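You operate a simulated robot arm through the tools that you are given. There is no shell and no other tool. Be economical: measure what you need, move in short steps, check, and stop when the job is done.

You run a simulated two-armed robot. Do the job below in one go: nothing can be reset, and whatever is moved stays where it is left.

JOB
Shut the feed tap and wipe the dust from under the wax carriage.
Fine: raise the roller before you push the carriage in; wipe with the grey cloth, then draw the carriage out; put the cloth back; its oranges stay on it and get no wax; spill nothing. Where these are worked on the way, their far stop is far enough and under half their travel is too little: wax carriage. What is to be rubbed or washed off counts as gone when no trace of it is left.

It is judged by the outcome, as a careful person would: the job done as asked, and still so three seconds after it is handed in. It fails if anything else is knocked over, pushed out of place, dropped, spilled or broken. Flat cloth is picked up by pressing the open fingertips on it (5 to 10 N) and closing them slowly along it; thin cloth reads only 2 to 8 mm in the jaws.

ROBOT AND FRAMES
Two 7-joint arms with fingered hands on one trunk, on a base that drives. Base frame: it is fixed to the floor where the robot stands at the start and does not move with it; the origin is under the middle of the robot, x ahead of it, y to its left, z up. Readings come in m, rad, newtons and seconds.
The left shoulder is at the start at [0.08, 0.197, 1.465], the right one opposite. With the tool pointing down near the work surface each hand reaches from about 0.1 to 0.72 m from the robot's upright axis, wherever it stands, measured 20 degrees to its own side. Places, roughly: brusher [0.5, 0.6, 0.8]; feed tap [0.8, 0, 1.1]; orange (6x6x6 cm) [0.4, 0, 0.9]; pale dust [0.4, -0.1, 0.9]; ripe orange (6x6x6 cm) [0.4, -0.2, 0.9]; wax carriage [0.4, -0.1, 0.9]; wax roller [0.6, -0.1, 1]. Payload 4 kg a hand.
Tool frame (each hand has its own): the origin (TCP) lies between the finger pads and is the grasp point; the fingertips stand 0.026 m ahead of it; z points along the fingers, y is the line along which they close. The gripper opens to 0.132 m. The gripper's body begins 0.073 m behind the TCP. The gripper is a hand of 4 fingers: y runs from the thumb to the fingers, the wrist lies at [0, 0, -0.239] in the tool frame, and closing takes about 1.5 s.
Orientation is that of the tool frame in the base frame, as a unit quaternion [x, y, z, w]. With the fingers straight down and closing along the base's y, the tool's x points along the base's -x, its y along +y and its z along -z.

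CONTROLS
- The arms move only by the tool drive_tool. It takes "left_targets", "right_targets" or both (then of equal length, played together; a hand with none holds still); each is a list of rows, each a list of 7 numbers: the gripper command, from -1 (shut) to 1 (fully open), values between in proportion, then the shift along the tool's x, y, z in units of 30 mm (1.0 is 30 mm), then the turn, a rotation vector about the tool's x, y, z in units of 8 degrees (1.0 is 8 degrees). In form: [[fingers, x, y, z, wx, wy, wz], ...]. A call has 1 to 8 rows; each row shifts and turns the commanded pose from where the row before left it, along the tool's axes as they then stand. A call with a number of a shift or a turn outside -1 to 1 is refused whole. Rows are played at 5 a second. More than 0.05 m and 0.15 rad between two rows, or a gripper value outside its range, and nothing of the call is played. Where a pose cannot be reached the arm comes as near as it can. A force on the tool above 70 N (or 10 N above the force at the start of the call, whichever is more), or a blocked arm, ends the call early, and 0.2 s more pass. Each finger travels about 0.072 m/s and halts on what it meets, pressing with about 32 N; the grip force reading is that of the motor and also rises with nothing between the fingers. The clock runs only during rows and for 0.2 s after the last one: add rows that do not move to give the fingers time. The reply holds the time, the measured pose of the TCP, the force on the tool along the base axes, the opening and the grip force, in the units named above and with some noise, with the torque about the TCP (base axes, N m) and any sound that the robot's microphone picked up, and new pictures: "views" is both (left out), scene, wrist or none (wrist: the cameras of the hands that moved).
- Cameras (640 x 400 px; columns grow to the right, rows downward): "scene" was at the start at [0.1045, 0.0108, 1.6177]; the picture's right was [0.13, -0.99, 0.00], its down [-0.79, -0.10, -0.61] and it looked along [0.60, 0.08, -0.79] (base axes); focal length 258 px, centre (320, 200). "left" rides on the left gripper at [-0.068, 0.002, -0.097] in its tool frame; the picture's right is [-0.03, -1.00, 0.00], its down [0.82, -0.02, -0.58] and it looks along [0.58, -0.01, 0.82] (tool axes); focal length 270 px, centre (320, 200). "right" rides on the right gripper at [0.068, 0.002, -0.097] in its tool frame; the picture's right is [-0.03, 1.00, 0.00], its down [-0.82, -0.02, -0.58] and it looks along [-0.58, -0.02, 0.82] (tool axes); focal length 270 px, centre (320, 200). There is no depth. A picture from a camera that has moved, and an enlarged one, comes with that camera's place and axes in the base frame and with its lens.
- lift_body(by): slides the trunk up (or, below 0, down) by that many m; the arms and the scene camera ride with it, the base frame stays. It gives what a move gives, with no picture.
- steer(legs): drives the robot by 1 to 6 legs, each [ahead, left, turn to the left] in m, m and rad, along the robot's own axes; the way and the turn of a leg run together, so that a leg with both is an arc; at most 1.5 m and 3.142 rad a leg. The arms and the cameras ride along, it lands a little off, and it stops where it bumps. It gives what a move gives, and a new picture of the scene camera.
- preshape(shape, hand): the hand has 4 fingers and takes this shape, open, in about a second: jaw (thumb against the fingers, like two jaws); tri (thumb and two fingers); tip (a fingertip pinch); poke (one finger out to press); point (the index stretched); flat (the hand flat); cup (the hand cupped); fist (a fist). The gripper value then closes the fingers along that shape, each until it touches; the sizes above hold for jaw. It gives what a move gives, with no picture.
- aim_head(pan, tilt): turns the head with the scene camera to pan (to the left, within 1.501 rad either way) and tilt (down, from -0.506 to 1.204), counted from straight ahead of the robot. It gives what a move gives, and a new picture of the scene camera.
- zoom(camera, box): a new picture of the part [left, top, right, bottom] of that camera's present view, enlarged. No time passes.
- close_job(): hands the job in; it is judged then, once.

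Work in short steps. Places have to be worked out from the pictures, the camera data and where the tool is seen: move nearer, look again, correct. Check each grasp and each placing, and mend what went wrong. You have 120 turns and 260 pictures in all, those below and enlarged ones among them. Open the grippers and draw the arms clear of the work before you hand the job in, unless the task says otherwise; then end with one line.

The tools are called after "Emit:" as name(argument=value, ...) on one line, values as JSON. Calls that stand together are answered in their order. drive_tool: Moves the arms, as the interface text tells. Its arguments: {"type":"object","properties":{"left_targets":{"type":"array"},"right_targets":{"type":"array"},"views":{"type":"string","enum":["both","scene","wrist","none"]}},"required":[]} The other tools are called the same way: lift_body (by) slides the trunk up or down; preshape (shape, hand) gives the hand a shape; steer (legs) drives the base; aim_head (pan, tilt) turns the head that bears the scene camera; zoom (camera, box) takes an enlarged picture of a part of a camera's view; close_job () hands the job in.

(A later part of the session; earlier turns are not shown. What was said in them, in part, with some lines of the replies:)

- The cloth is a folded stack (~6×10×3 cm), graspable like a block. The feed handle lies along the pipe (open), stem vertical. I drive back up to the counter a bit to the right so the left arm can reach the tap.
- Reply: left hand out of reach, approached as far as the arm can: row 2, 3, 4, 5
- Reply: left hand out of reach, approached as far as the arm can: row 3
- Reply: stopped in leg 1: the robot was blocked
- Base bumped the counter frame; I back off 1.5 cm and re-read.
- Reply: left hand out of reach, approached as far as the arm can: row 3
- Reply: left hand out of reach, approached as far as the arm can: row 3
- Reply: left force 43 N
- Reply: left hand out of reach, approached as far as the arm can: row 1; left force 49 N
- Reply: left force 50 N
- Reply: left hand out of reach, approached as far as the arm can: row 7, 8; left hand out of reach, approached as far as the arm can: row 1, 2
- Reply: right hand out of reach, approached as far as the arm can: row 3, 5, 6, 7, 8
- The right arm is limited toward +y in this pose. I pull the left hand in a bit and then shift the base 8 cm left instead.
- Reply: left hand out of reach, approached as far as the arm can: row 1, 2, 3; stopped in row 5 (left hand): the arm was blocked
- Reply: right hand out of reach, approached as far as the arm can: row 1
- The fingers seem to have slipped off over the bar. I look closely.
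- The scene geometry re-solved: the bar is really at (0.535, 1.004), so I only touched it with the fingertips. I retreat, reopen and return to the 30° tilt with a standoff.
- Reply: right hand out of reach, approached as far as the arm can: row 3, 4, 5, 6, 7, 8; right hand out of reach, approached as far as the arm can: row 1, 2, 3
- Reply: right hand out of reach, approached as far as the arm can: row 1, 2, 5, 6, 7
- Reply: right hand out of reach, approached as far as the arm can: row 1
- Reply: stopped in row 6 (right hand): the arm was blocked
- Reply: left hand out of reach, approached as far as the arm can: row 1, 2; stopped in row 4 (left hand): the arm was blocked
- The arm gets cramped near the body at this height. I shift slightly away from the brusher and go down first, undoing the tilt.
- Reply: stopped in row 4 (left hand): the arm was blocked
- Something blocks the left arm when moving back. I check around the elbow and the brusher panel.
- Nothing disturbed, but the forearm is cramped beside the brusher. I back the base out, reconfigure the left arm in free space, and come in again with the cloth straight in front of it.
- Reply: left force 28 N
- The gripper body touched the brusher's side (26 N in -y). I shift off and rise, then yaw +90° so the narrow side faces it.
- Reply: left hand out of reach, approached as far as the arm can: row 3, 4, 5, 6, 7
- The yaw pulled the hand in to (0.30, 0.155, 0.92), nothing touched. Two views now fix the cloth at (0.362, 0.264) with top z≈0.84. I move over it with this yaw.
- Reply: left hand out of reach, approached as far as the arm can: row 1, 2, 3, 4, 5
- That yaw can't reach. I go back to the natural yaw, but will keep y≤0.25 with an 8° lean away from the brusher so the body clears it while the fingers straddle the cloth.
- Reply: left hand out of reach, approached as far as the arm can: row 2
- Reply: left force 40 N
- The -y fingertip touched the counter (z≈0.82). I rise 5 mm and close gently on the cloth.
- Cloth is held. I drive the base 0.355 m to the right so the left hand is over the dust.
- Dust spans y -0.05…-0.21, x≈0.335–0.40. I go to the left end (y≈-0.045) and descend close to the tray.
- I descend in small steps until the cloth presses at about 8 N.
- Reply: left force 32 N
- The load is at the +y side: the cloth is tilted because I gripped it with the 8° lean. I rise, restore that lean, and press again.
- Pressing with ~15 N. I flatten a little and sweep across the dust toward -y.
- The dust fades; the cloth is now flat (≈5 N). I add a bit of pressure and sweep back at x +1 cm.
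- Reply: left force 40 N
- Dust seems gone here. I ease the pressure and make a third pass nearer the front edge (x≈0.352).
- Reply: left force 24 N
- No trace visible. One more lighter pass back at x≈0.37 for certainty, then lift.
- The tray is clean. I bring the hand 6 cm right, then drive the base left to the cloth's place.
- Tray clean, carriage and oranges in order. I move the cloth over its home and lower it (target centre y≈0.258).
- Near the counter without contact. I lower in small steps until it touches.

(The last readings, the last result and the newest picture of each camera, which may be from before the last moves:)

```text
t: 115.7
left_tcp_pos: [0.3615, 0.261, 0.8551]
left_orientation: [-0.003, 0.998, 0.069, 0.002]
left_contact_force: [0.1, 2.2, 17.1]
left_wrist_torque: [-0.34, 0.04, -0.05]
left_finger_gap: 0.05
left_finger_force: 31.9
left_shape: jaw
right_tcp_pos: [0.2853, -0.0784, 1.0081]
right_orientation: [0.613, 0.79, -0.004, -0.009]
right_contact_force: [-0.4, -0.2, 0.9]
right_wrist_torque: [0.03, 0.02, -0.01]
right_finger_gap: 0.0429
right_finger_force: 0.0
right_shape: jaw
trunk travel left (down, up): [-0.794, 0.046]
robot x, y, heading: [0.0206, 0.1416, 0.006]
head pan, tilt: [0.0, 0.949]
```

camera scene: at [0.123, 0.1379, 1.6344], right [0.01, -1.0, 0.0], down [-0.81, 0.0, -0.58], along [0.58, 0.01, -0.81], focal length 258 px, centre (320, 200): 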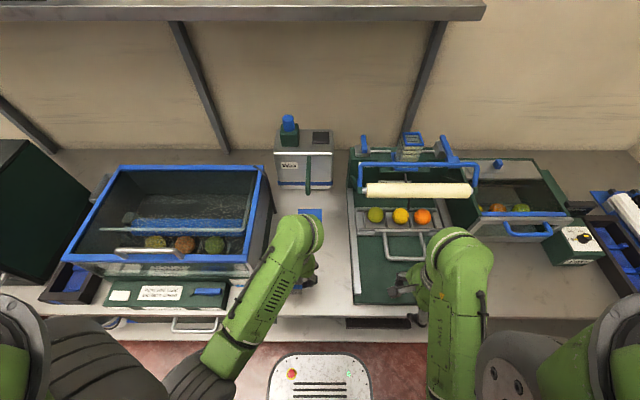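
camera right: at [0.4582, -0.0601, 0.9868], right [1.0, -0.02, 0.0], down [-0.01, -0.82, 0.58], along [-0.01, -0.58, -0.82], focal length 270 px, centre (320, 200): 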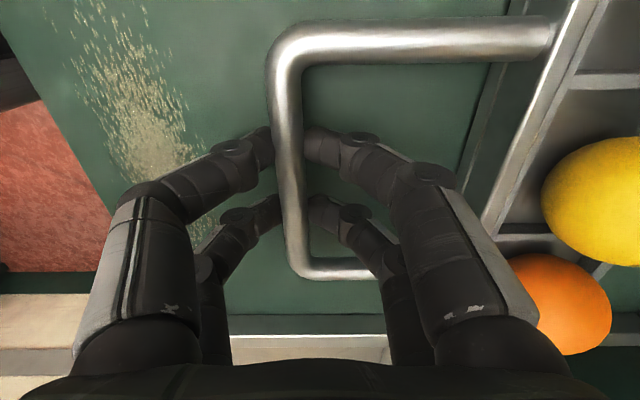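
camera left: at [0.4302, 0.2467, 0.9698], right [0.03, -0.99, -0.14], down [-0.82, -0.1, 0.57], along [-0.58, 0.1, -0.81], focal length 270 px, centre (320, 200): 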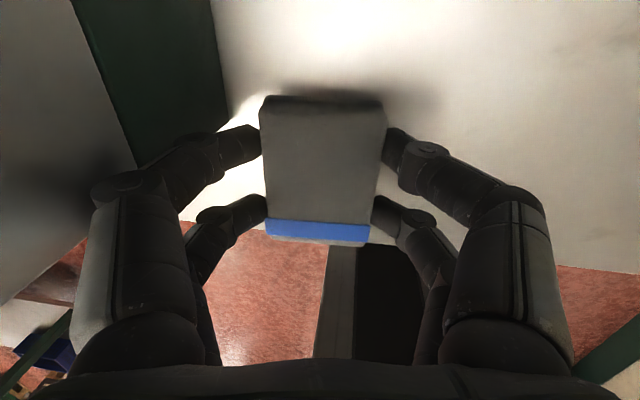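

The cloth rests on the counter (17 N). I open slowly and rise along the tool axis.

Emit:
drive_tool(left_targets=[[-0.3, 0, 0, -0.08, 0, 0, 0], [-0.15, 0, 0, 0, 0, 0, 0], [0, 0, 0, 0, 0, 0, 0], [0.15, 0, 0, 0, 0, 0, 0], [0.15, 0, 0, -0.5, 0, 0, 0], [0.15, 0, 0, -1, 0, 0, 0], [0.15, 0, 0, -1, 0, 0, 0], [0.15, 0, 0, 0, 0, 0, 0]], views="wrist")

```text
t: 117.5
left_tcp_pos: [0.3606, 0.2516, 0.9309]
left_orientation: [-0.003, 0.998, 0.07, 0.0]
left_contact_force: [-0.8, 0.3, -0.7]
left_wrist_torque: [-0.02, 0.01, 0.02]
left_finger_gap: 0.0755
left_finger_force: 0.1
left_shape: jaw
right_tcp_pos: [0.2863, -0.0785, 1.0096]
right_orientation: [0.614, 0.79, -0.005, -0.009]
right_contact_force: [0.0, -0.1, -0.2]
right_wrist_torque: [-0.01, -0.03, -0.01]
right_finger_gap: 0.0429
right_finger_force: 0.1
right_shape: jaw
trunk travel left (down, up): [-0.794, 0.046]
robot x, y, heading: [0.0173, 0.1338, 0.002]
head pan, tilt: [0.0, 0.949]
camera left: at [0.43, 0.2393, 1.0259], right [0.03, -0.99, -0.14], down [-0.82, -0.1, 0.57], along [-0.58, 0.1, -0.81], focal length 270 px, centre (320, 200)
```

left: 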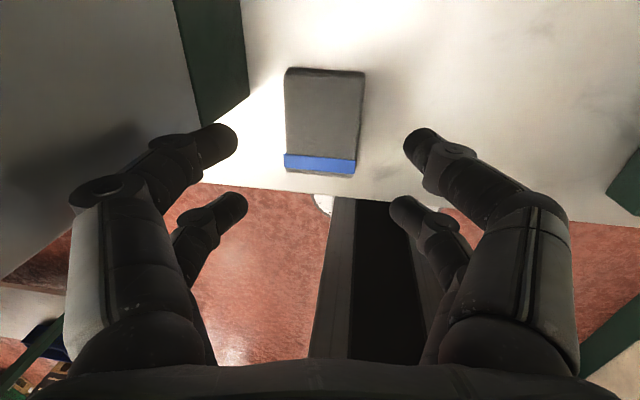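

The cloth sits exactly where it was. I raise the left hand clear, and bring the right hand (yaw completed) above the handle bar at (0.444, -0.127).

Emit:
drive_tool(left_targets=[[0.15, 0, -0.3, -1, 0, 0, 0], [0.15, 0, -0.5, -0.8, 0.5, 0, 0], [0.15, 0.5, -0.5, 0, 0.5, 0, 0], [0.15, 0, 0, 0, 0, 0, 0], [0.15, 0, 0, 0, 0, 0, 0], [0.15, 0, 0, 0, 0, 0, 0], [0.15, 0, 0, 0, 0, 0, 0], [0.15, 0, 0, 0, 0, 0, 0]], right_targets=[[-0.35, -0.2, 0.2, 0, 0, 0, 0.9], [-0.35, -0.2, 0.5, 0, 0, 0, 0.88], [-0.35, -0.2, 0.9, 0, 0, 0, 0], [-0.35, -0.2, 0.9, 0, 0, 0, 0], [-0.35, -0.2, 0.9, 0, 0, 0, 0], [-0.35, -0.2, 0.9, 0, 0, 0, 0], [-0.35, -0.2, 0.9, 0, 0, 0, 0], [-0.35, 0, 0, 0, 0, 0, 0]], views="both")

```text
t: 119.2
left_tcp_pos: [0.3463, 0.2038, 0.9789]
left_orientation: [-0.002, 1.0, -0.001, 0.001]
left_contact_force: [0.3, -0.2, 0.8]
left_wrist_torque: [0.01, 0.03, 0.02]
left_finger_gap: 0.0754
left_finger_force: 0.1
left_shape: jaw
right_tcp_pos: [0.4436, -0.1187, 1.0047]
right_orientation: [0.708, 0.707, -0.007, -0.008]
right_contact_force: [-0.1, -0.6, 0.9]
right_wrist_torque: [0.01, 0.01, 0.01]
right_finger_gap: 0.043
right_finger_force: 0.0
right_shape: jaw
trunk travel left (down, up): [-0.794, 0.046]
robot x, y, heading: [0.0221, 0.1419, 0.008]
head pan, tilt: [0.0, 0.949]
camera scene: at [0.1224, 0.1419, 1.6342], right [0.01, -1.0, 0.0], down [-0.81, -0.01, -0.58], along [0.58, 0.0, -0.81], focal length 258 px, centre (320, 200)
camera right: at [0.4476, -0.05, 1.1018], right [1.0, -0.03, -0.02], down [-0.01, -0.82, 0.58], along [-0.03, -0.58, -0.82], focal length 270 px, centre (320, 200)
camera left: at [0.4148, 0.206, 1.0751], right [0.03, -1.0, 0.0], down [-0.82, -0.02, 0.58], along [-0.58, -0.02, -0.82], focal length 270 px, centre (320, 200)
```

scene: 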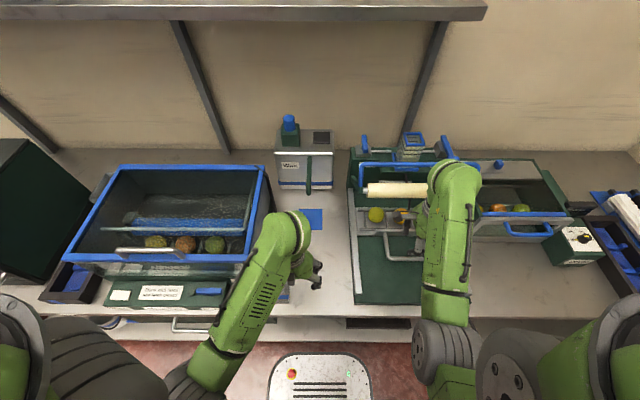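
right: 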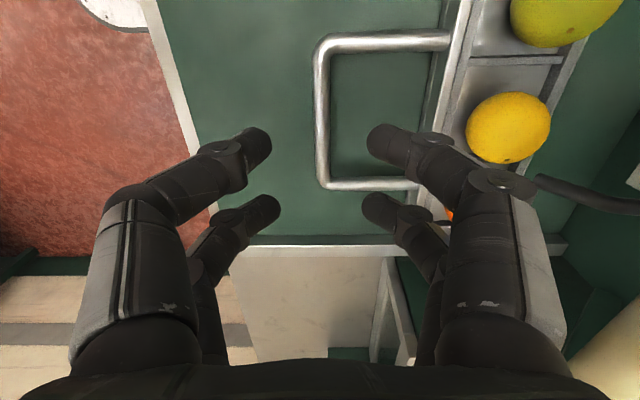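
left: 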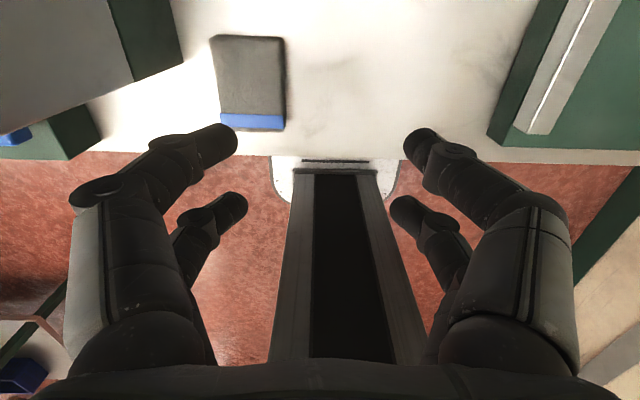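

The handle is centred. I descend to z≈0.893 with fingers around the bar.

Emit:
drive_tool(right_targets=[[-0.35, -0.2, 0, 1, 0, 0, 0], [-0.35, 0, 0, 1, 0, 0, 0], [-0.35, 0, 0, 1, 0, 0, 0], [-0.35, 0, 0, 0.7, 0, 0, 0], [-0.6, 0, 0, 0, 0, 0, 0], [-0.7, 0, 0, 0, 0, 0, 0]], views="wrist")

```text
t: 120.7
left_tcp_pos: [0.3466, 0.2032, 0.9794]
left_orientation: [-0.002, 1.0, -0.001, 0.001]
left_contact_force: [0.0, 0.3, -0.1]
left_wrist_torque: [0.01, 0.01, 0.03]
left_finger_gap: 0.0752
left_finger_force: 0.0
left_shape: jaw
right_tcp_pos: [0.4403, -0.1238, 0.8935]
right_orientation: [0.707, 0.707, -0.007, -0.007]
right_contact_force: [-0.4, 0.1, -0.2]
right_wrist_torque: [0.01, 0.03, 0.03]
right_finger_gap: 0.0202
right_finger_force: 0.1
right_shape: jaw
trunk travel left (down, up): [-0.794, 0.046]
robot x, y, heading: [0.0187, 0.1382, 0.006]
head pan, tilt: [0.0, 0.949]
camera right: at [0.4455, -0.0554, 0.9905], right [1.0, -0.03, -0.02], down [-0.01, -0.82, 0.58], along [-0.03, -0.58, -0.82], focal length 270 px, centre (320, 200)
```

right: 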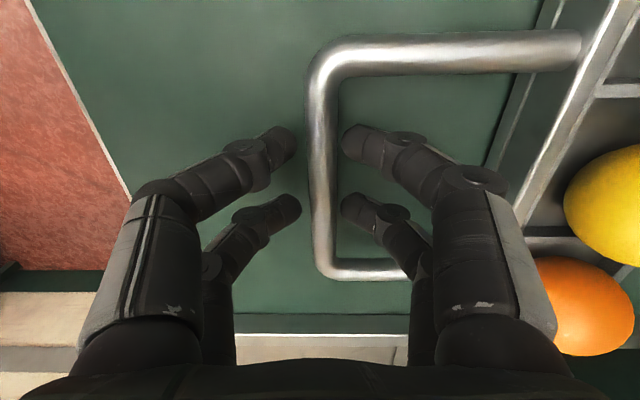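

Caged. I draw the carriage out smoothly.

Emit:
drive_tool(right_targets=[[-0.7, 0, -0.2, 0, 0, 0, 0], [-0.7, 0, -0.3, 0, 0, 0, 0], [-0.7, 0, -0.4, 0, 0, 0, 0], [-0.7, 0, -0.5, 0, 0, 0, 0], [-0.7, 0, -0.5, 0, 0, 0, 0], [-0.7, 0, -0.5, 0, 0, 0, 0], [-0.7, 0, -0.5, 0, 0, 0, 0], [-0.7, 0, -0.5, 0, 0, 0, 0]], views="wrist")

```text
t: 122.5
left_tcp_pos: [0.3459, 0.2041, 0.9795]
left_orientation: [-0.003, 1.0, 0.0, 0.001]
left_contact_force: [-1.1, -0.4, 0.9]
left_wrist_torque: [-0.04, 0.01, -0.02]
left_finger_gap: 0.0752
left_finger_force: 0.1
left_shape: jaw
right_tcp_pos: [0.3388, -0.1242, 0.8959]
right_orientation: [0.707, 0.707, -0.006, -0.008]
right_contact_force: [-0.4, -0.7, 0.8]
right_wrist_torque: [0.05, 0.01, 0.03]
right_finger_gap: 0.0203
right_finger_force: 0.0
right_shape: jaw
trunk travel left (down, up): [-0.794, 0.046]
robot x, y, heading: [0.0185, 0.1355, 0.009]
head pan, tilt: [0.0, 0.949]
camera right: at [0.3429, -0.0553, 0.9927], right [1.0, -0.02, -0.02], down [-0.01, -0.82, 0.58], along [-0.03, -0.58, -0.82], focal length 270 px, centre (320, 200)
```

right: 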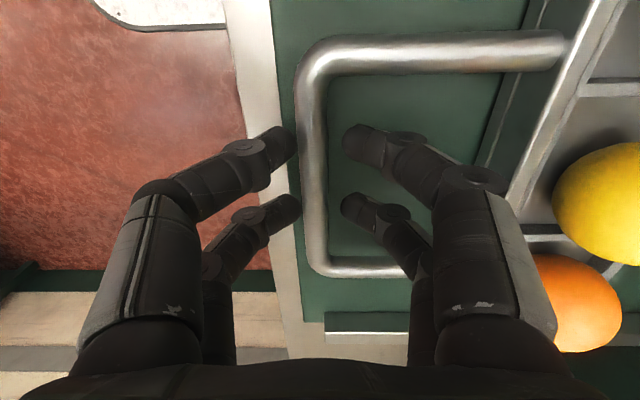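

Coming along well. I continue to the outer stop, slowing at the end.

Emit:
drive_tool(right_targets=[[-0.7, 0, -0.5, 0, 0, 0, 0], [-0.7, 0, -0.5, 0, 0, 0, 0], [-0.7, 0, -0.5, 0, 0, 0, 0], [-0.7, 0, -0.5, 0, 0, 0, 0], [-0.7, 0, -0.4, 0, 0, 0, 0], [-0.7, 0, -0.3, 0, 0, 0, 0], [-0.7, 0, -0.3, 0, 0, 0, 0], [-0.7, 0, 0, 0, 0, 0, 0]], views="both")

Emit:
zoom(camera="scene", box=[330, 130, 490, 330])

```text
t: 124.5
left_tcp_pos: [0.3471, 0.204, 0.9787]
left_orientation: [-0.002, 1.0, 0.0, 0.0]
left_contact_force: [0.4, -0.8, -0.1]
left_wrist_torque: [-0.02, -0.04, 0.03]
left_finger_gap: 0.0757
left_finger_force: 0.0
left_shape: jaw
right_tcp_pos: [0.2746, -0.1333, 0.9106]
right_orientation: [0.705, 0.709, 0.006, 0.022]
right_contact_force: [0.4, 0.4, -0.6]
right_wrist_torque: [0.01, -0.01, -0.02]
right_finger_gap: 0.02
right_finger_force: 0.1
right_shape: jaw
trunk travel left (down, up): [-0.794, 0.046]
robot x, y, heading: [0.0188, 0.1422, 0.008]
head pan, tilt: [0.0, 0.949]
stopped in row 8 (right hand): the arm was blocked; the commanded pose is now the measured one
camera scene: at [0.1226, 0.1418, 1.6342], right [0.01, -1.0, 0.0], down [-0.81, -0.01, -0.58], along [0.58, 0.0, -0.81], focal length 258 px, centre (320, 200)
camera right: at [0.2727, -0.0623, 1.0061], right [1.0, -0.02, 0.04], down [-0.04, -0.8, 0.59], along [0.02, -0.6, -0.8], focal length 270 px, centre (320, 200)
```

scene: 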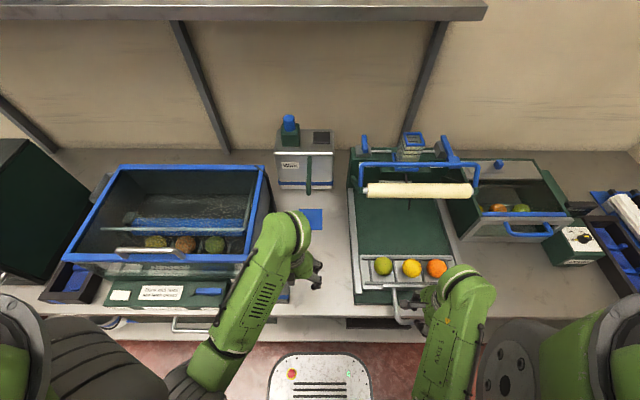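
right: 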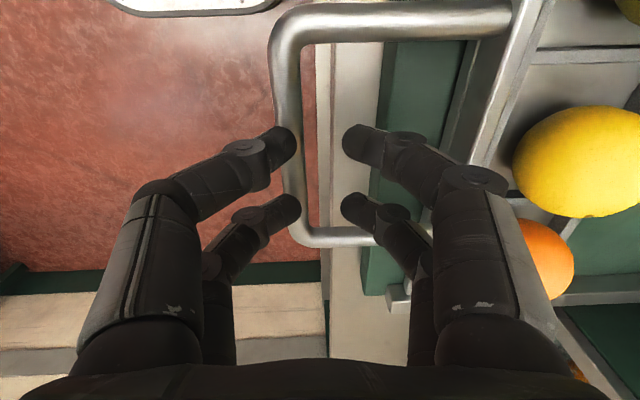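

```text
2.00 times, centred on (410, 230) of scene
camera zoom: at [0.1226, 0.1418, 1.6342], right [0.01, -1.0, 0.0], down [-0.81, -0.01, -0.58], along [0.58, 0.0, -0.81], focal length 517 px, centre (140, 140)
```

zoom: 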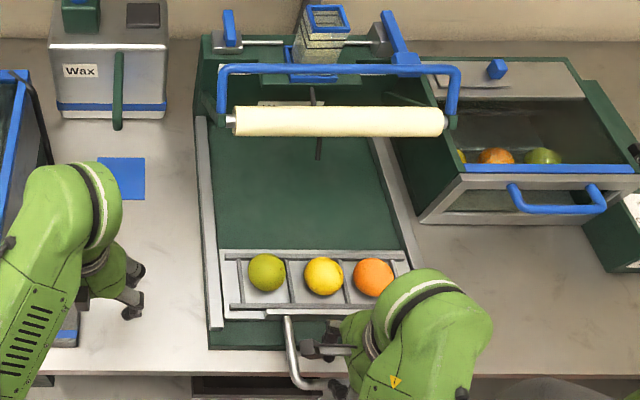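

The arm reached its limit with the handle ≈0.26, perhaps 5–8 mm short of its old place. I raise the right hand, shift the base 12 cm right, and finish the pull from a better pose.

Emit:
drive_tool(right_targets=[[-0.5, 0, 0, -0.5, 0, 0, 0], [-0.35, 0, 0.3, -1, 0, 0, 0], [-0.35, 0, 0.3, -1, 0, 0, 0], [-0.35, 0, 0, 0, 0, 0, 0]], views="none")

Emit:
steer(legs=[[0, -0.13, 0]])

Emit:
zoom(camera="right", box=[0, 0, 640, 400])

```text
t: 125.5
left_tcp_pos: [0.3469, 0.2042, 0.982]
left_orientation: [-0.002, 1.0, -0.001, 0.001]
left_contact_force: [0.3, -0.8, -0.4]
left_wrist_torque: [-0.02, 0.01, 0.04]
left_finger_gap: 0.0753
left_finger_force: 0.0
left_shape: jaw
right_tcp_pos: [0.3015, -0.1346, 0.9956]
right_orientation: [0.706, 0.707, 0.01, 0.032]
right_contact_force: [0.3, 0.2, 0.1]
right_wrist_torque: [-0.02, -0.01, 0.0]
right_finger_gap: 0.0428
right_finger_force: 0.0
right_shape: jaw
trunk travel left (down, up): [-0.794, 0.046]
robot x, y, heading: [0.0175, 0.14, 0.011]
head pan, tilt: [0.0, 0.949]
```

```text
t: 126.7
left_tcp_pos: [0.3478, 0.0785, 0.9774]
left_orientation: [-0.003, 1.0, -0.001, 0.001]
left_contact_force: [-0.1, 0.7, -0.6]
left_wrist_torque: [-0.05, 0.0, -0.02]
left_finger_gap: 0.0753
left_finger_force: 0.1
left_shape: jaw
right_tcp_pos: [0.3016, -0.2584, 0.9924]
right_orientation: [0.706, 0.708, 0.009, 0.034]
right_contact_force: [0.2, -0.4, 0.5]
right_wrist_torque: [0.0, 0.0, 0.04]
right_finger_gap: 0.0426
right_finger_force: 0.0
right_shape: jaw
trunk travel left (down, up): [-0.794, 0.046]
robot x, y, heading: [0.0192, 0.0127, 0.003]
head pan, tilt: [0.0, 0.949]
camera scene: at [0.1236, 0.0194, 1.6339], right [0.01, -1.0, 0.0], down [-0.81, -0.01, -0.58], along [0.58, 0.0, -0.81], focal length 258 px, centre (320, 200)
```

scene: 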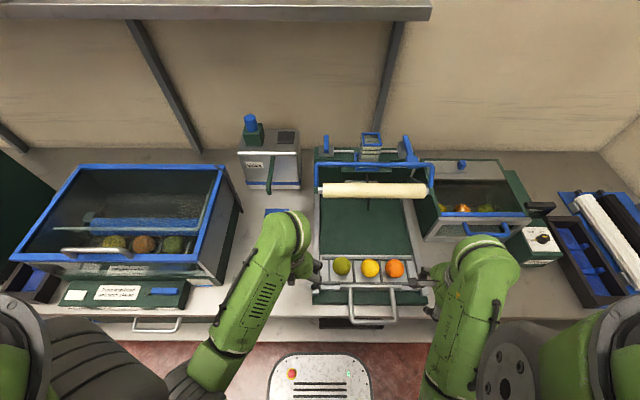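

```text
1.00 times, centred on (320, 200) of right (not enlarged: the box is as wide or as high as the picture)
camera zoom: at [0.2971, -0.1878, 1.0868], right [1.0, -0.02, 0.06], down [-0.06, -0.8, 0.6], along [0.04, -0.61, -0.79], focal length 270 px, centre (320, 200)
```

zoom: 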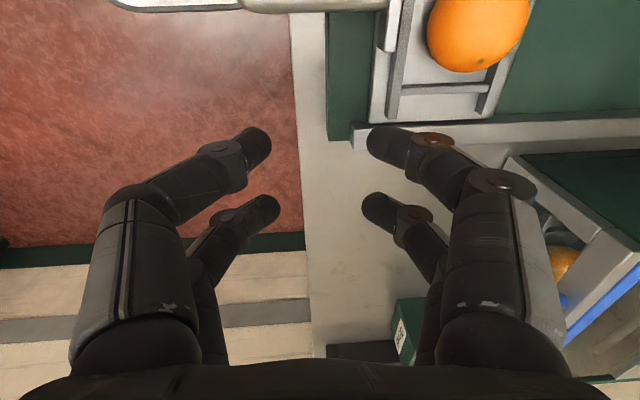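

I straighten the right tool and go above the handle again at (0.262, -0.127).

Emit:
drive_tool(right_targets=[[-0.35, 0.4, -0.3, 0, 0.44, 0.25, 0], [-0.35, 0.8, -0.3, 0, 0, 0, 0], [-0.35, 0.8, -0.3, 0, 0, 0, 0], [-0.35, 0.8, -0.4, 0, 0, 0, 0], [-0.35, 0.8, 0, 0, 0, 0, 0], [-0.35, 0.8, 0, 0, 0, 0, 0], [-0.35, 0, 0, 0, 0, 0, 0]], views="wrist")

```text
t: 127.4
left_tcp_pos: [0.3469, 0.078, 0.9807]
left_orientation: [-0.001, 1.0, -0.001, 0.001]
left_contact_force: [-0.5, 0.2, -0.6]
left_wrist_torque: [-0.03, 0.02, -0.02]
left_finger_gap: 0.0757
left_finger_force: 0.0
left_shape: jaw
right_tcp_pos: [0.3287, -0.2667, 1.0242]
right_orientation: [0.747, 0.66, 0.036, 0.066]
right_contact_force: [-0.3, 0.4, 0.3]
right_wrist_torque: [-0.01, -0.03, 0.01]
right_finger_gap: 0.0425
right_finger_force: 0.1
right_shape: jaw
trunk travel left (down, up): [-0.794, 0.046]
robot x, y, heading: [0.0211, 0.0116, 0.005]
head pan, tilt: [0.0, 0.949]
stopped in row 3 (right hand): the arm was blocked; the commanded pose is now the measured one
camera right: at [0.3264, -0.1947, 1.1185], right [0.98, -0.14, 0.15], down [-0.2, -0.78, 0.6], along [0.03, -0.61, -0.79], focal length 270 px, centre (320, 200)
```

right: 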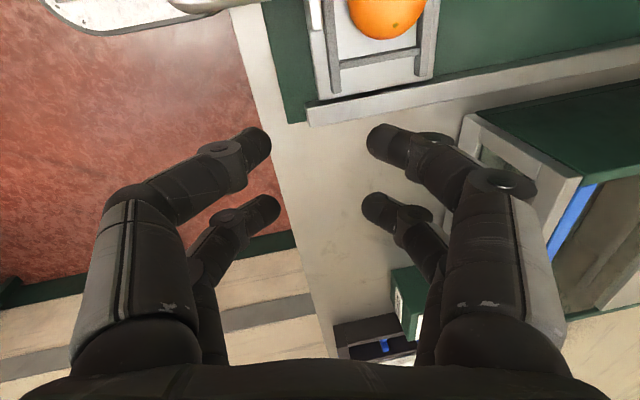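

The right arm is wound into a joint limit. I unwind it: move forward, straighten, then shift the base 5 cm right to repeat the approach that worked before.

Emit:
drive_tool(right_targets=[[-0.35, 0, 0.8, -0.3, 0, 0, -0.4], [-0.35, 0, 0.8, -0.3, 0.5, 0.15, -0.48], [-0.35, 0, 0.8, -0.3, 0.5, 0.15, 0], [-0.35, 0, 0.8, -0.3, 0, 0, 0], [-0.35, 0, 0.8, 0, 0, 0, 0], [-0.35, 0, 0.5, 0, 0, 0, 0], [-0.35, 0, 0, 0, 0, 0, 0]], views="none")

Emit:
steer(legs=[[0, -0.055, 0]])

```text
t: 129.0
left_tcp_pos: [0.3459, 0.0762, 0.9798]
left_orientation: [-0.003, 1.0, 0.0, 0.001]
left_contact_force: [0.5, -0.6, -0.2]
left_wrist_torque: [0.02, 0.0, 0.0]
left_finger_gap: 0.0756
left_finger_force: 0.0
left_shape: jaw
right_tcp_pos: [0.4599, -0.2708, 1.0633]
right_orientation: [0.706, 0.708, -0.001, 0.002]
right_contact_force: [0.1, 0.1, 0.0]
right_wrist_torque: [-0.02, -0.02, 0.03]
right_finger_gap: 0.0429
right_finger_force: 0.0
right_shape: jaw
right hand out of reach, approached as far as the arm can: row 4
trunk travel left (down, up): [-0.794, 0.046]
robot x, y, heading: [0.0218, 0.0147, 0.005]
head pan, tilt: [0.0, 0.949]
```

```text
t: 129.9
left_tcp_pos: [0.3488, 0.0316, 0.9777]
left_orientation: [-0.004, 1.0, -0.005, 0.001]
left_contact_force: [0.2, 1.3, -0.4]
left_wrist_torque: [-0.12, -0.01, 0.03]
left_finger_gap: 0.0755
left_finger_force: 0.1
left_shape: jaw
right_tcp_pos: [0.4625, -0.3146, 1.0664]
right_orientation: [0.707, 0.708, -0.005, 0.005]
right_contact_force: [-0.3, 0.9, 0.3]
right_wrist_torque: [-0.08, 0.0, 0.01]
right_finger_gap: 0.0428
right_finger_force: 0.2
right_shape: jaw
trunk travel left (down, up): [-0.794, 0.046]
robot x, y, heading: [0.0177, -0.0423, 0.001]
head pan, tilt: [0.0, 0.949]
camera scene: at [0.1243, -0.0244, 1.6343], right [0.01, -1.0, 0.01], down [-0.81, -0.01, -0.58], along [0.58, 0.0, -0.81], focal length 258 px, centre (320, 200)
```

scene: 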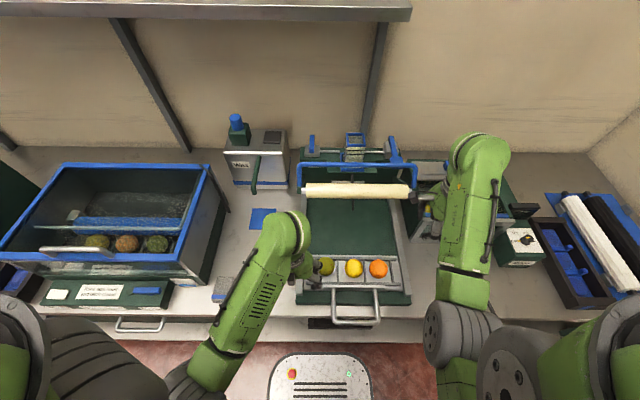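

Now the diagonal approach to the handle with the right hand, left hand moving slightly aside.

Emit:
drive_tool(left_targets=[[0.15, 0, 0.5, -0.3, 0, 0, 0], [0.15, 0, 0.5, 0, 0, 0, 0], [0.15, 0, 0.5, 0, 0, 0, 0], [0.15, 0, 0, 0, 0, 0, 0], [0.15, 0, 0, 0, 0, 0, 0], [0.15, 0, 0, 0, 0, 0, 0], [0.15, 0, 0, 0, 0, 0, 0], [0.15, 0, 0, 0, 0, 0, 0]], right_targets=[[-0.35, 0.5, -0.9, 0, 0, 0, 0], [-0.35, 0.8, -0.9, 0, 0, 0, 0], [-0.35, 0.8, -0.9, 0, 0, 0, 0], [-0.35, 0.8, -0.9, 0, 0, 0, 0], [-0.35, 0.8, -0.9, 0, 0, 0, 0], [-0.35, 0.8, -0.9, 0, 0, 0, 0], [-0.35, 0.8, -0.9, 0, 0, 0, 0], [-0.35, 0.8, -0.3, 0, 0, 0, 0]], views="wrist")

```text
t: 130.8
left_tcp_pos: [0.3485, 0.0678, 0.9896]
left_orientation: [-0.003, 1.0, 0.0, 0.0]
left_contact_force: [-0.5, 0.0, 0.5]
left_wrist_torque: [0.0, 0.0, -0.02]
left_finger_gap: 0.0755
left_finger_force: 0.1
left_shape: jaw
right_tcp_pos: [0.4498, -0.3036, 1.1362]
right_orientation: [0.735, 0.666, 0.072, 0.099]
right_contact_force: [-0.2, 0.1, 0.5]
right_wrist_torque: [0.01, 0.02, 0.0]
right_finger_gap: 0.0429
right_finger_force: 0.2
right_shape: jaw
right hand out of reach, approached as far as the arm can: row 2
trunk travel left (down, up): [-0.794, 0.046]
robot x, y, heading: [0.0204, -0.0412, 0.007]
head pan, tilt: [0.0, 0.949]
stopped in row 4 (right hand): the arm was blocked; the commanded pose is now the measured one
camera right: at [0.4348, -0.2311, 1.2283], right [0.96, -0.12, 0.24], down [-0.24, -0.78, 0.58], along [0.12, -0.61, -0.78], focal length 270 px, centre (320, 200)
camera left: at [0.4167, 0.0685, 1.0857], right [0.03, -1.0, 0.0], down [-0.82, -0.03, 0.58], along [-0.58, -0.02, -0.82], focal length 270 px, centre (320, 200)
```

right: 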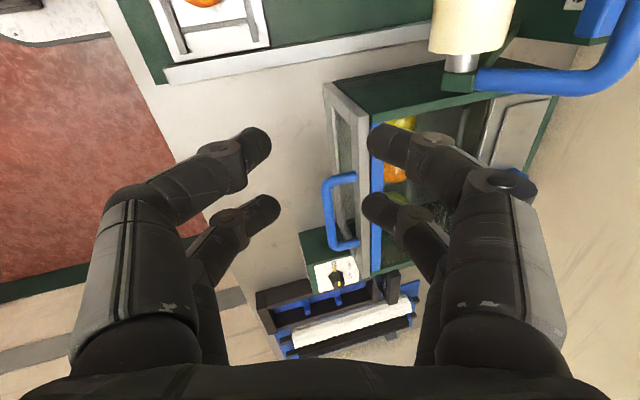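
left: 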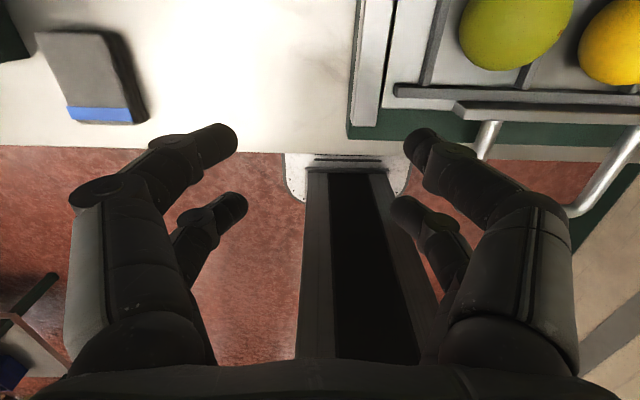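

The right arm keeps hitting its limit in that yaw. I'll use the comfortable left hand instead: closed fingers inside the handle loop, pulling back. First unwind the right hand's yaw so it's out of the way.

Emit:
drive_tool(right_targets=[[-0.35, 0, 0, 0, 0.5, 0.3, -1], [-0.35, 0, 0, 0, 0.5, 0.3, -1], [-0.35, 0, 0, 0, 0, 0, -1], [-0.35, 0, 0, 0, 0, 0, -1], [-0.35, 0, 0, 0, 0, 0, -1], [-0.35, 0, 0, 0, 0, 0, -1], [-0.35, 0, 0, 0, 0, 0, -1], [-0.35, 0, 0, 0, 0, 0, -1]], views="none")

Emit:
drive_tool(right_targets=[[-0.35, 0, 0, 0, 0, 0, -1], [-0.35, 0, 0, 0, 0, 0, -1], [-0.35, 0, 0, 0, 0, 0, -1], [-0.35, 0.6, 0, 0.3, 0, 0, -0.8], [-0.35, 0.8, 0, 0.5, 0, 0, 0], [-0.35, 0.8, 0, 0.5, 0, 0, 0], [-0.35, 0.8, 0, 0, 0, 0, 0], [-0.35, 0, 0, 0, 0, 0, 0]], views="scene")

```text
refused: row 1 steps farther than a row can; nothing moved
```

```text
t: 132.6
left_tcp_pos: [0.348, 0.0669, 0.9879]
left_orientation: [-0.003, 1.0, 0.0, 0.001]
left_contact_force: [-0.3, 0.4, -0.1]
left_wrist_torque: [0.01, -0.01, -0.02]
left_finger_gap: 0.0755
left_finger_force: 0.1
left_shape: jaw
right_tcp_pos: [0.4195, -0.2219, 1.0803]
right_orientation: [0.534, 0.837, 0.042, 0.111]
right_contact_force: [-0.1, 0.2, 0.5]
right_wrist_torque: [0.02, 0.02, -0.01]
right_finger_gap: 0.043
right_finger_force: 0.1
right_shape: jaw
trunk travel left (down, up): [-0.794, 0.046]
robot x, y, heading: [0.0237, -0.0409, 0.014]
head pan, tilt: [0.0, 0.949]
camera scene: at [0.1237, -0.0388, 1.6345], right [0.01, -1.0, 0.0], down [-0.81, -0.01, -0.58], along [0.58, 0.0, -0.81], focal length 258 px, centre (320, 200)
```

scene: 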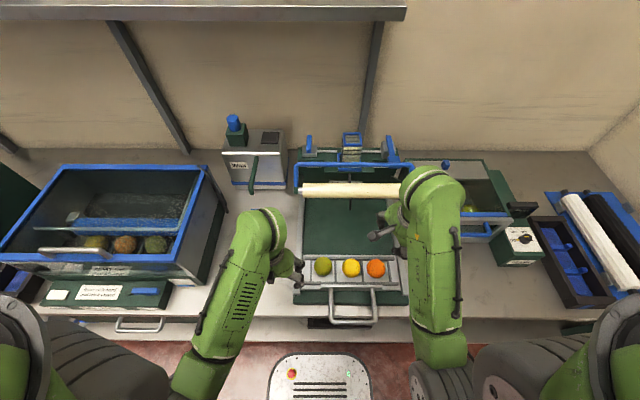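

I straighten the tilt and continue the yaw back to natural.

Emit:
drive_tool(right_targets=[[-0.35, 0, 0, 0, 0.5, 0.35, 0], [-0.35, 0, 0, 0, 0.5, 0.35, 0], [-0.35, 0, 0, 0, 0.36, 0.3, 0], [-0.35, 0, 0, 0, 0, 0, -1], [-0.35, 0, 0, 0, 0, 0, -1], [-0.35, 0, 0, 0, 0, 0, -1], [-0.35, 0, 0, 0, 0, 0, -1], [-0.35, 0, 0, 0, 0, 0, -1]], views="none")

Emit:
drive_tool(right_targets=[[-0.35, 0, 0, 0, 0, 0, -1], [-0.35, 0, 0, 0, 0, 0, -1], [-0.35, 0, 0, 0, 0, 0, -1], [-0.35, 0.5, -0.6, 0, 0, 0, -0.1], [-0.35, 0.7, -0.8, 0, 0, 0, 0], [-0.35, 0.7, -0.8, 0, 0, 0, 0], [-0.35, 0.7, -0.8, 0, 0, 0, 0], [-0.35, 0, 0, 0, 0, 0, 0]], views="none")

```text
t: 134.4
left_tcp_pos: [0.3461, 0.0671, 0.9882]
left_orientation: [-0.003, 1.0, 0.0, 0.001]
left_contact_force: [-0.8, 0.4, -0.2]
left_wrist_torque: [0.01, 0.02, 0.01]
left_finger_gap: 0.0755
left_finger_force: 0.1
left_shape: jaw
right_tcp_pos: [0.4242, -0.2222, 1.0601]
right_orientation: [0.217, 0.976, 0.0, 0.002]
right_contact_force: [0.0, -0.2, -0.3]
right_wrist_torque: [-0.02, 0.04, 0.0]
right_finger_gap: 0.0428
right_finger_force: 0.0
right_shape: jaw
right hand out of reach, approached as far as the arm can: row 2, 3
trunk travel left (down, up): [-0.794, 0.046]
robot x, y, heading: [0.0206, -0.0416, 0.013]
head pan, tilt: [0.0, 0.949]
```

```text
t: 136.1
left_tcp_pos: [0.3474, 0.0668, 0.9898]
left_orientation: [-0.003, 1.0, 0.001, 0.001]
left_contact_force: [0.3, 0.1, -0.2]
left_wrist_torque: [0.01, 0.0, -0.02]
left_finger_gap: 0.0757
left_finger_force: 0.1
left_shape: jaw
right_tcp_pos: [0.3613, -0.2684, 1.065]
right_orientation: [-0.085, 0.996, -0.002, 0.012]
right_contact_force: [-0.2, 0.3, 0.2]
right_wrist_torque: [0.01, 0.02, 0.01]
right_finger_gap: 0.0431
right_finger_force: 0.0
right_shape: jaw
right hand out of reach, approached as far as the arm can: row 5
trunk travel left (down, up): [-0.794, 0.046]
robot x, y, heading: [0.0201, -0.042, 0.008]
head pan, tilt: [0.0, 0.949]
stopped in row 8 (right hand): the arm was blocked; the commanded pose is now the measured one
```

The right hand is relaxed again in natural yaw. I'll use it: fingers closed, inserted in the loop. Shift the base 10 cm left first.

Emit:
steer(legs=[[0, 0.1, 0]])

Emit:
drive_tool(right_targets=[[-1, 0, 0.5, 0.5, 0, 0, 0.6], [-1, 0.2, 0.5, 0.8, 0, 0, 0.6], [-1, 0.2, 0.4, 0.8, 0, 0, 0], [-1, 0, 0, 0.5, 0, 0, 0], [-1, 0, 0, 0, 0, 0, 0], [-1, 0, 0, 0, 0, 0, 0]], views="both")

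```text
t: 137.2
left_tcp_pos: [0.3466, 0.1597, 0.9894]
left_orientation: [-0.004, 1.0, 0.003, 0.001]
left_contact_force: [0.4, 0.0, 0.2]
left_wrist_torque: [0.01, -0.01, 0.0]
left_finger_gap: 0.0752
left_finger_force: 0.2
left_shape: jaw
right_tcp_pos: [0.3589, -0.177, 1.0611]
right_orientation: [-0.085, 0.996, 0.001, 0.011]
right_contact_force: [-1.4, -0.8, -0.6]
right_wrist_torque: [0.06, 0.0, 0.01]
right_finger_gap: 0.0428
right_finger_force: 0.0
right_shape: jaw
trunk travel left (down, up): [-0.794, 0.046]
robot x, y, heading: [0.0213, 0.0613, 0.005]
head pan, tilt: [0.0, 0.949]
camera scene: at [0.1236, 0.0487, 1.6346], right [0.01, -1.0, -0.01], down [-0.81, 0.0, -0.58], along [0.58, 0.01, -0.81], focal length 258 px, centre (320, 200)
```

scene: 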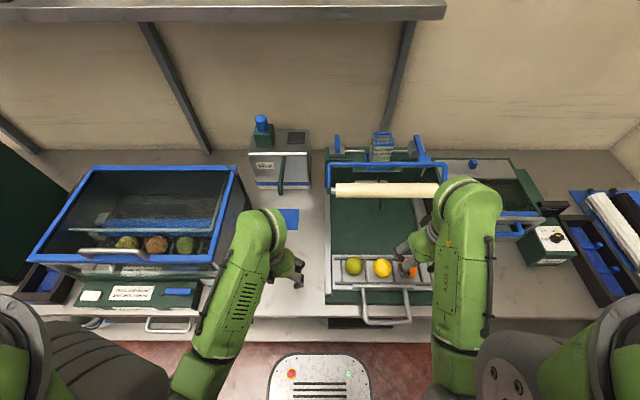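

```text
t: 138.6
left_tcp_pos: [0.346, 0.1645, 0.9876]
left_orientation: [-0.003, 1.0, -0.001, 0.001]
left_contact_force: [0.0, 0.2, 0.1]
left_wrist_torque: [-0.02, -0.04, 0.02]
left_finger_gap: 0.0753
left_finger_force: 0.0
left_shape: jaw
right_tcp_pos: [0.3454, -0.1293, 0.9842]
right_orientation: [-0.001, 1.0, 0.0, 0.011]
right_contact_force: [-0.7, -0.6, -0.3]
right_wrist_torque: [0.03, 0.0, 0.01]
right_finger_gap: 0.0
right_finger_force: 32.1
right_shape: jaw
trunk travel left (down, up): [-0.794, 0.046]
robot x, y, heading: [0.0169, 0.0537, 0.008]
head pan, tilt: [0.0, 0.949]
camera scene: at [0.1231, 0.0585, 1.6344], right [0.01, -1.0, 0.0], down [-0.81, -0.01, -0.58], along [0.58, 0.0, -0.81], focal length 258 px, centre (320, 200)
camera right: at [0.275, -0.1285, 1.0786], right [0.02, 1.0, 0.0], down [0.8, -0.02, 0.59], along [0.59, -0.02, -0.8], focal length 270 px, centre (320, 200)
```

scene: 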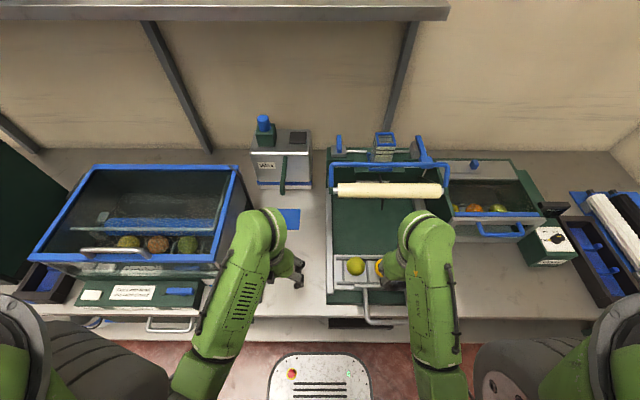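
right: 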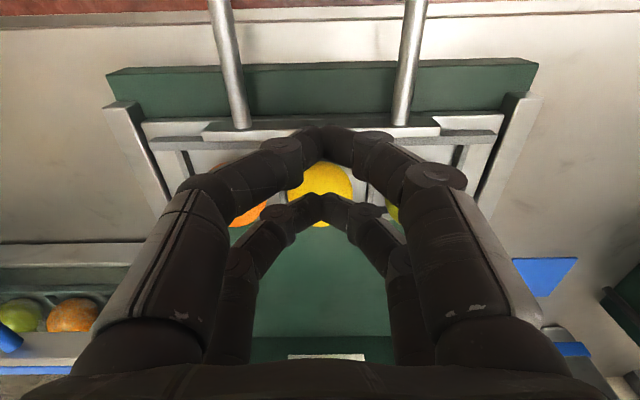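

The loop interior is x 0.27–0.35; my closed fingers span ±3 cm in x. I move to x=0.308 and descend to z≈0.893.

Emit:
drive_tool(right_targets=[[-1, 0.6, 0, 0, 0, 0.16, 0], [-1, 0.65, 0, 0.4, 0, 0, 0], [-1, 0, 0, 0.8, 0, 0, 0], [-1, 0, 0, 0, 0, 0, 0]], views="wrist")

```text
t: 139.6
left_tcp_pos: [0.3474, 0.1647, 0.988]
left_orientation: [-0.004, 1.0, 0.0, 0.001]
left_contact_force: [0.2, 0.6, 0.5]
left_wrist_torque: [-0.02, -0.03, 0.0]
left_finger_gap: 0.0754
left_finger_force: 0.1
left_shape: jaw
right_tcp_pos: [0.3082, -0.1306, 0.9467]
right_orientation: [-0.001, 1.0, -0.002, -0.001]
right_contact_force: [-0.2, -0.2, 0.7]
right_wrist_torque: [-0.03, -0.01, -0.01]
right_finger_gap: 0.0
right_finger_force: 32.1
right_shape: jaw
trunk travel left (down, up): [-0.794, 0.046]
robot x, y, heading: [0.0198, 0.056, 0.011]
head pan, tilt: [0.0, 0.949]
camera right: at [0.2405, -0.1285, 1.0434], right [0.02, 1.0, 0.0], down [0.82, -0.02, 0.58], along [0.58, -0.02, -0.82], focal length 270 px, centre (320, 200)
```

right: 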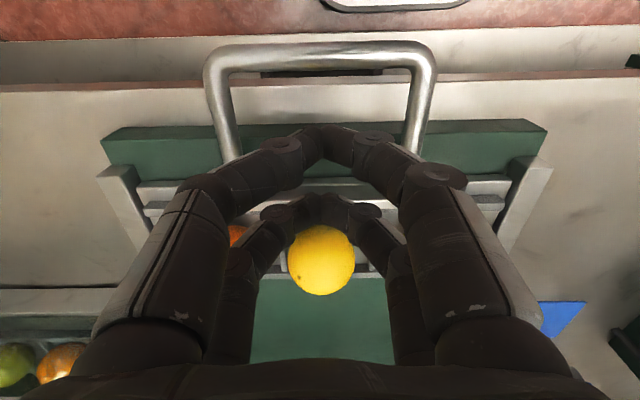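

Fingertips are within the loop in plan view. I descend 52 mm.

Emit:
drive_tool(right_targets=[[-1, 0, 0, 0.6, 0, 0, 0], [-1, 0, 0, 0.6, 0, 0, 0], [-1, 0, 0, 0.5, 0, 0, 0], [-1, 0, 0, 0, 0, 0, 0]], views="wrist")

```text
t: 140.6
left_tcp_pos: [0.3463, 0.1644, 0.9894]
left_orientation: [-0.004, 1.0, 0.0, 0.001]
left_contact_force: [-0.9, 0.1, 1.2]
left_wrist_torque: [0.01, -0.01, -0.04]
left_finger_gap: 0.0755
left_finger_force: 0.1
left_shape: jaw
right_tcp_pos: [0.307, -0.1288, 0.8954]
right_orientation: [-0.001, 1.0, 0.0, -0.001]
right_contact_force: [-0.4, 0.2, 0.7]
right_wrist_torque: [-0.01, -0.01, -0.02]
right_finger_gap: 0.0001
right_finger_force: 32.7
right_shape: jaw
trunk travel left (down, up): [-0.794, 0.046]
robot x, y, heading: [0.0147, 0.0559, 0.008]
head pan, tilt: [0.0, 0.949]
camera right: at [0.2395, -0.128, 0.9923], right [0.02, 1.0, 0.0], down [0.82, -0.02, 0.58], along [0.58, -0.02, -0.82], focal length 270 px, centre (320, 200)
```

right: 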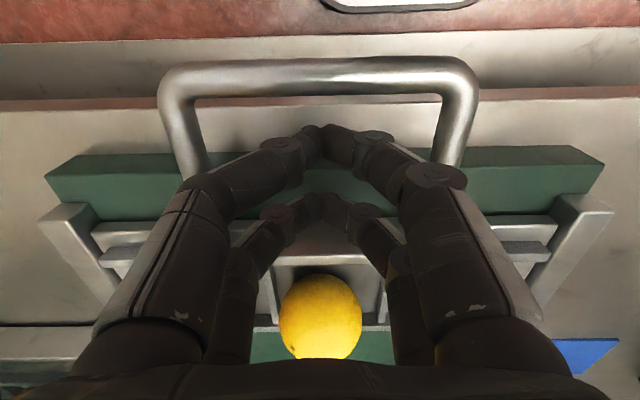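

Inside the loop. I pull gently in -x until the outer stop is felt.

Emit:
drive_tool(right_targets=[[-1, 0.25, 0, 0, 0, 0, 0], [-1, 0.25, 0, 0, 0, 0, 0], [-1, 0.15, 0, 0, 0, 0, 0], [-1, 0.15, 0, 0, 0, 0, 0], [-1, 0, 0, 0, 0, 0, 0]], views="wrist")

```text
t: 141.8
left_tcp_pos: [0.3471, 0.1652, 0.9883]
left_orientation: [-0.004, 1.0, 0.0, 0.001]
left_contact_force: [-0.5, 0.8, -0.5]
left_wrist_torque: [0.02, 0.01, -0.01]
left_finger_gap: 0.0752
left_finger_force: 0.1
left_shape: jaw
right_tcp_pos: [0.2843, -0.1303, 0.8952]
right_orientation: [-0.001, 1.0, -0.002, -0.001]
right_contact_force: [7.2, 0.8, 0.3]
right_wrist_torque: [0.01, -0.14, 0.0]
right_finger_gap: 0.0
right_finger_force: 32.1
right_shape: jaw
trunk travel left (down, up): [-0.794, 0.046]
robot x, y, heading: [0.0211, 0.0567, 0.009]
head pan, tilt: [0.0, 0.949]
camera right: at [0.2168, -0.1283, 0.9924], right [0.02, 1.0, 0.0], down [0.82, -0.02, 0.58], along [0.58, -0.02, -0.82], focal length 270 px, centre (320, 200)
```

right: 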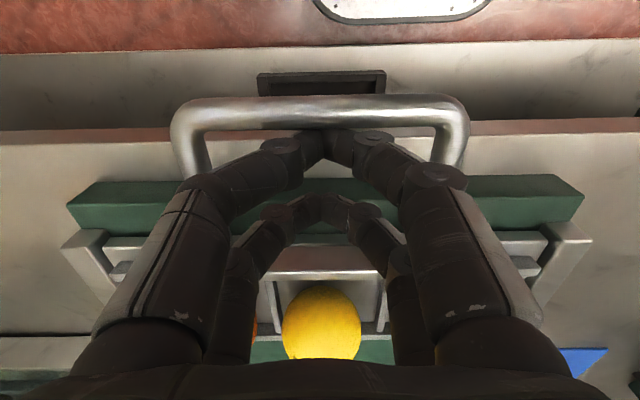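

Contact (7 N), carriage following. A little more until the force climbs.

Emit:
drive_tool(right_targets=[[-1, 0.15, 0, 0, 0, 0, 0], [-1, 0.15, 0, 0, 0, 0, 0], [-1, 0.1, 0, 0, 0, 0, 0], [-1, 0, 0, 0, 0, 0, 0]], views="wrist")

```text
t: 142.8
left_tcp_pos: [0.355, 0.1657, 0.9844]
left_orientation: [-0.003, 1.0, 0.0, -0.003]
left_contact_force: [-0.3, -0.8, -0.1]
left_wrist_torque: [-0.02, 0.0, 0.01]
left_finger_gap: 0.0755
left_finger_force: 0.2
left_shape: jaw
right_tcp_pos: [0.2838, -0.1303, 0.8954]
right_orientation: [-0.002, 1.0, -0.004, 0.001]
right_contact_force: [54.3, 1.2, 3.9]
right_wrist_torque: [0.04, -0.97, -0.26]
right_finger_gap: 0.0002
right_finger_force: 32.1
right_shape: jaw
trunk travel left (down, up): [-0.794, 0.046]
robot x, y, heading: [0.0182, 0.0596, 0.009]
head pan, tilt: [0.0, 0.949]
camera right: at [0.2144, -0.1282, 0.9923], right [0.02, 1.0, -0.01], down [0.81, -0.01, 0.58], along [0.58, -0.02, -0.81], focal length 270 px, centre (320, 200)
```

right: 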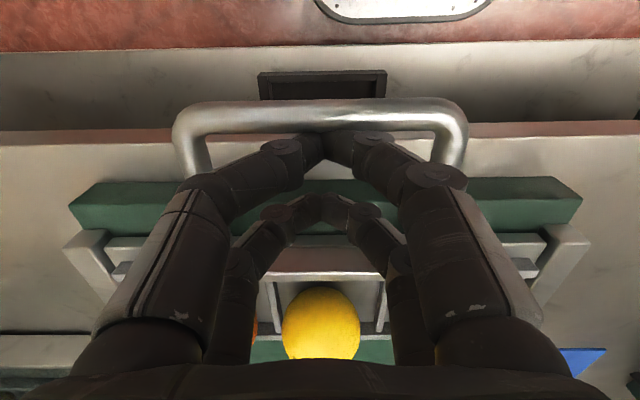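

Force jumped to 54 N without motion: the outer stop. I release forward and raise the hand out of the loop.

Emit:
drive_tool(right_targets=[[-1, -0.4, 0, 0, 0, 0, 0], [-1, -0.4, 0, 0, 0, 0, 0], [-1, 0, 0, -0.8, 0, 0, 0], [-1, 0, 0, -1, 0, 0, 0], [-1, 0, 0, -1, 0, 0, 0], [-0.6, 0, 0, -0.5, 0, 0, 0], [0, 0, 0, 0, 0, 0, 0], [0.5, 0, 0, 0, 0, 0, 0]], views="none")

Emit:
steer(legs=[[-0.4, 0, 0]])

Emit:
aim_head(pan=0, tilt=0.75)

Emit:
zoom(camera="scene", box=[300, 120, 440, 270])

Emit:
zoom(camera="scene", box=[60, 120, 340, 290])

```text
t: 144.6
left_tcp_pos: [0.3461, 0.164, 0.9881]
left_orientation: [-0.003, 1.0, 0.0, 0.001]
left_contact_force: [-0.5, -0.3, -0.4]
left_wrist_torque: [0.0, -0.01, 0.02]
left_finger_gap: 0.0754
left_finger_force: 0.1
left_shape: jaw
right_tcp_pos: [0.2953, -0.1311, 0.9949]
right_orientation: [0.0, 1.0, -0.001, -0.001]
right_contact_force: [-0.7, 0.6, 1.3]
right_wrist_torque: [-0.05, -0.01, -0.01]
right_finger_gap: 0.0777
right_finger_force: 0.1
right_shape: jaw
trunk travel left (down, up): [-0.794, 0.046]
robot x, y, heading: [0.0172, 0.055, 0.009]
head pan, tilt: [0.0, 0.949]
```

```text
t: 147.1
left_tcp_pos: [-0.0494, 0.162, 0.9888]
left_orientation: [-0.003, 1.0, 0.001, -0.001]
left_contact_force: [-0.4, 0.2, 1.2]
left_wrist_torque: [0.0, 0.02, 0.0]
left_finger_gap: 0.0754
left_finger_force: 0.1
left_shape: jaw
right_tcp_pos: [-0.1013, -0.1347, 0.9947]
right_orientation: [-0.001, 1.0, -0.001, -0.002]
right_contact_force: [-0.7, 0.1, 0.5]
right_wrist_torque: [0.01, 0.05, 0.0]
right_finger_gap: 0.0989
right_finger_force: 0.1
right_shape: jaw
trunk travel left (down, up): [-0.794, 0.046]
robot x, y, heading: [-0.3787, 0.0542, 0.01]
head pan, tilt: [0.0, 0.949]
camera scene: at [-0.2723, 0.0558, 1.6342], right [0.01, -1.0, 0.0], down [-0.81, -0.01, -0.58], along [0.58, 0.0, -0.81], focal length 258 px, centre (320, 200)
```

scene: 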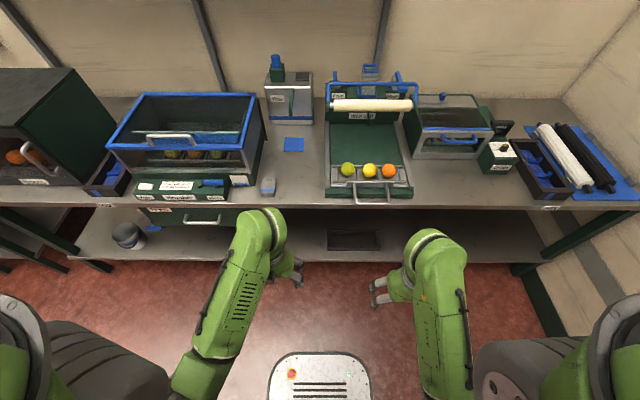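

```text
t: 147.8
left_tcp_pos: [-0.0517, 0.1612, 0.9889]
left_orientation: [-0.003, 1.0, 0.0, 0.001]
left_contact_force: [-0.3, -0.5, -0.2]
left_wrist_torque: [-0.01, 0.01, 0.0]
left_finger_gap: 0.0754
left_finger_force: 0.0
left_shape: jaw
right_tcp_pos: [-0.1023, -0.1328, 0.9962]
right_orientation: [0.0, 1.0, -0.002, -0.001]
right_contact_force: [-0.6, -0.3, -0.3]
right_wrist_torque: [-0.03, -0.02, 0.01]
right_finger_gap: 0.0989
right_finger_force: 0.1
right_shape: jaw
trunk travel left (down, up): [-0.794, 0.046]
robot x, y, heading: [-0.3777, 0.0567, 0.005]
head pan, tilt: [0.0, 0.75]
camera scene: at [-0.2652, 0.0558, 1.6499], right [0.01, -1.0, 0.0], down [-0.68, -0.01, -0.73], along [0.73, 0.01, -0.68], focal length 258 px, centre (320, 200)
```

scene: 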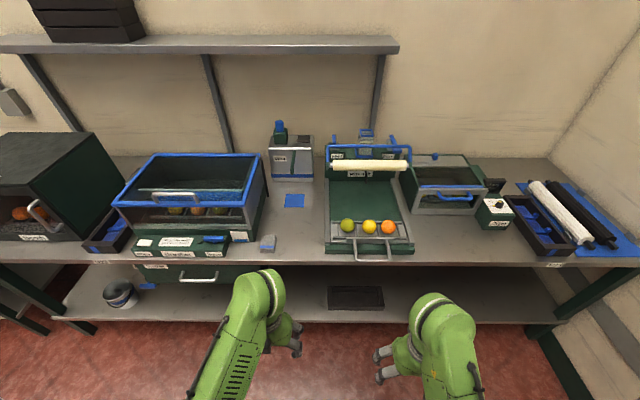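

```text
2.67 times, centred on (370, 195) of scene
camera zoom: at [-0.2652, 0.0558, 1.6499], right [0.01, -1.0, 0.0], down [-0.68, -0.01, -0.73], along [0.73, 0.01, -0.68], focal length 689 px, centre (187, 213)
```

zoom: 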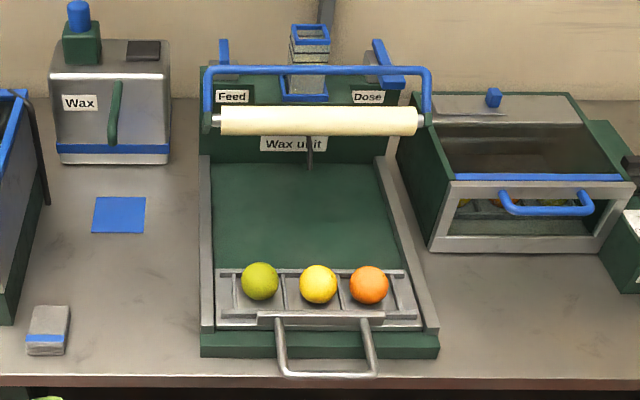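

```text
2.29 times, centred on (200, 205) of scene
camera zoom: at [-0.2652, 0.0558, 1.6499], right [0.01, -1.0, 0.0], down [-0.68, -0.01, -0.73], along [0.73, 0.01, -0.68], focal length 591 px, centre (594, 189)
```

zoom: 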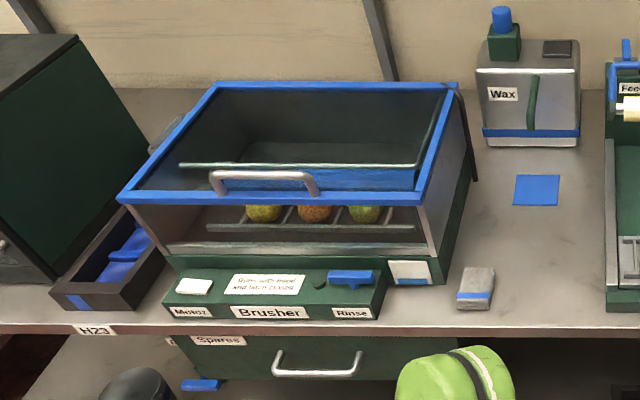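

Feed tap shut, roller up, carriage fully out with its three clean oranges, cloth back in place and arms clear; I hand in.

Emit:
close_job()

```text
The job is handed in.
```

The feed tap is shut and the dust under the wax carriage is wiped away with no trace left. The carriage is drawn out to its stop with its three oranges still on it and no wax on them. The grey cloth is back in its place and nothing was spilled. My left hand bumped the brusher once while reaching for the cloth, but it does not appear to have moved. The roller is still raised, since the job did not ask for it to be lowered.
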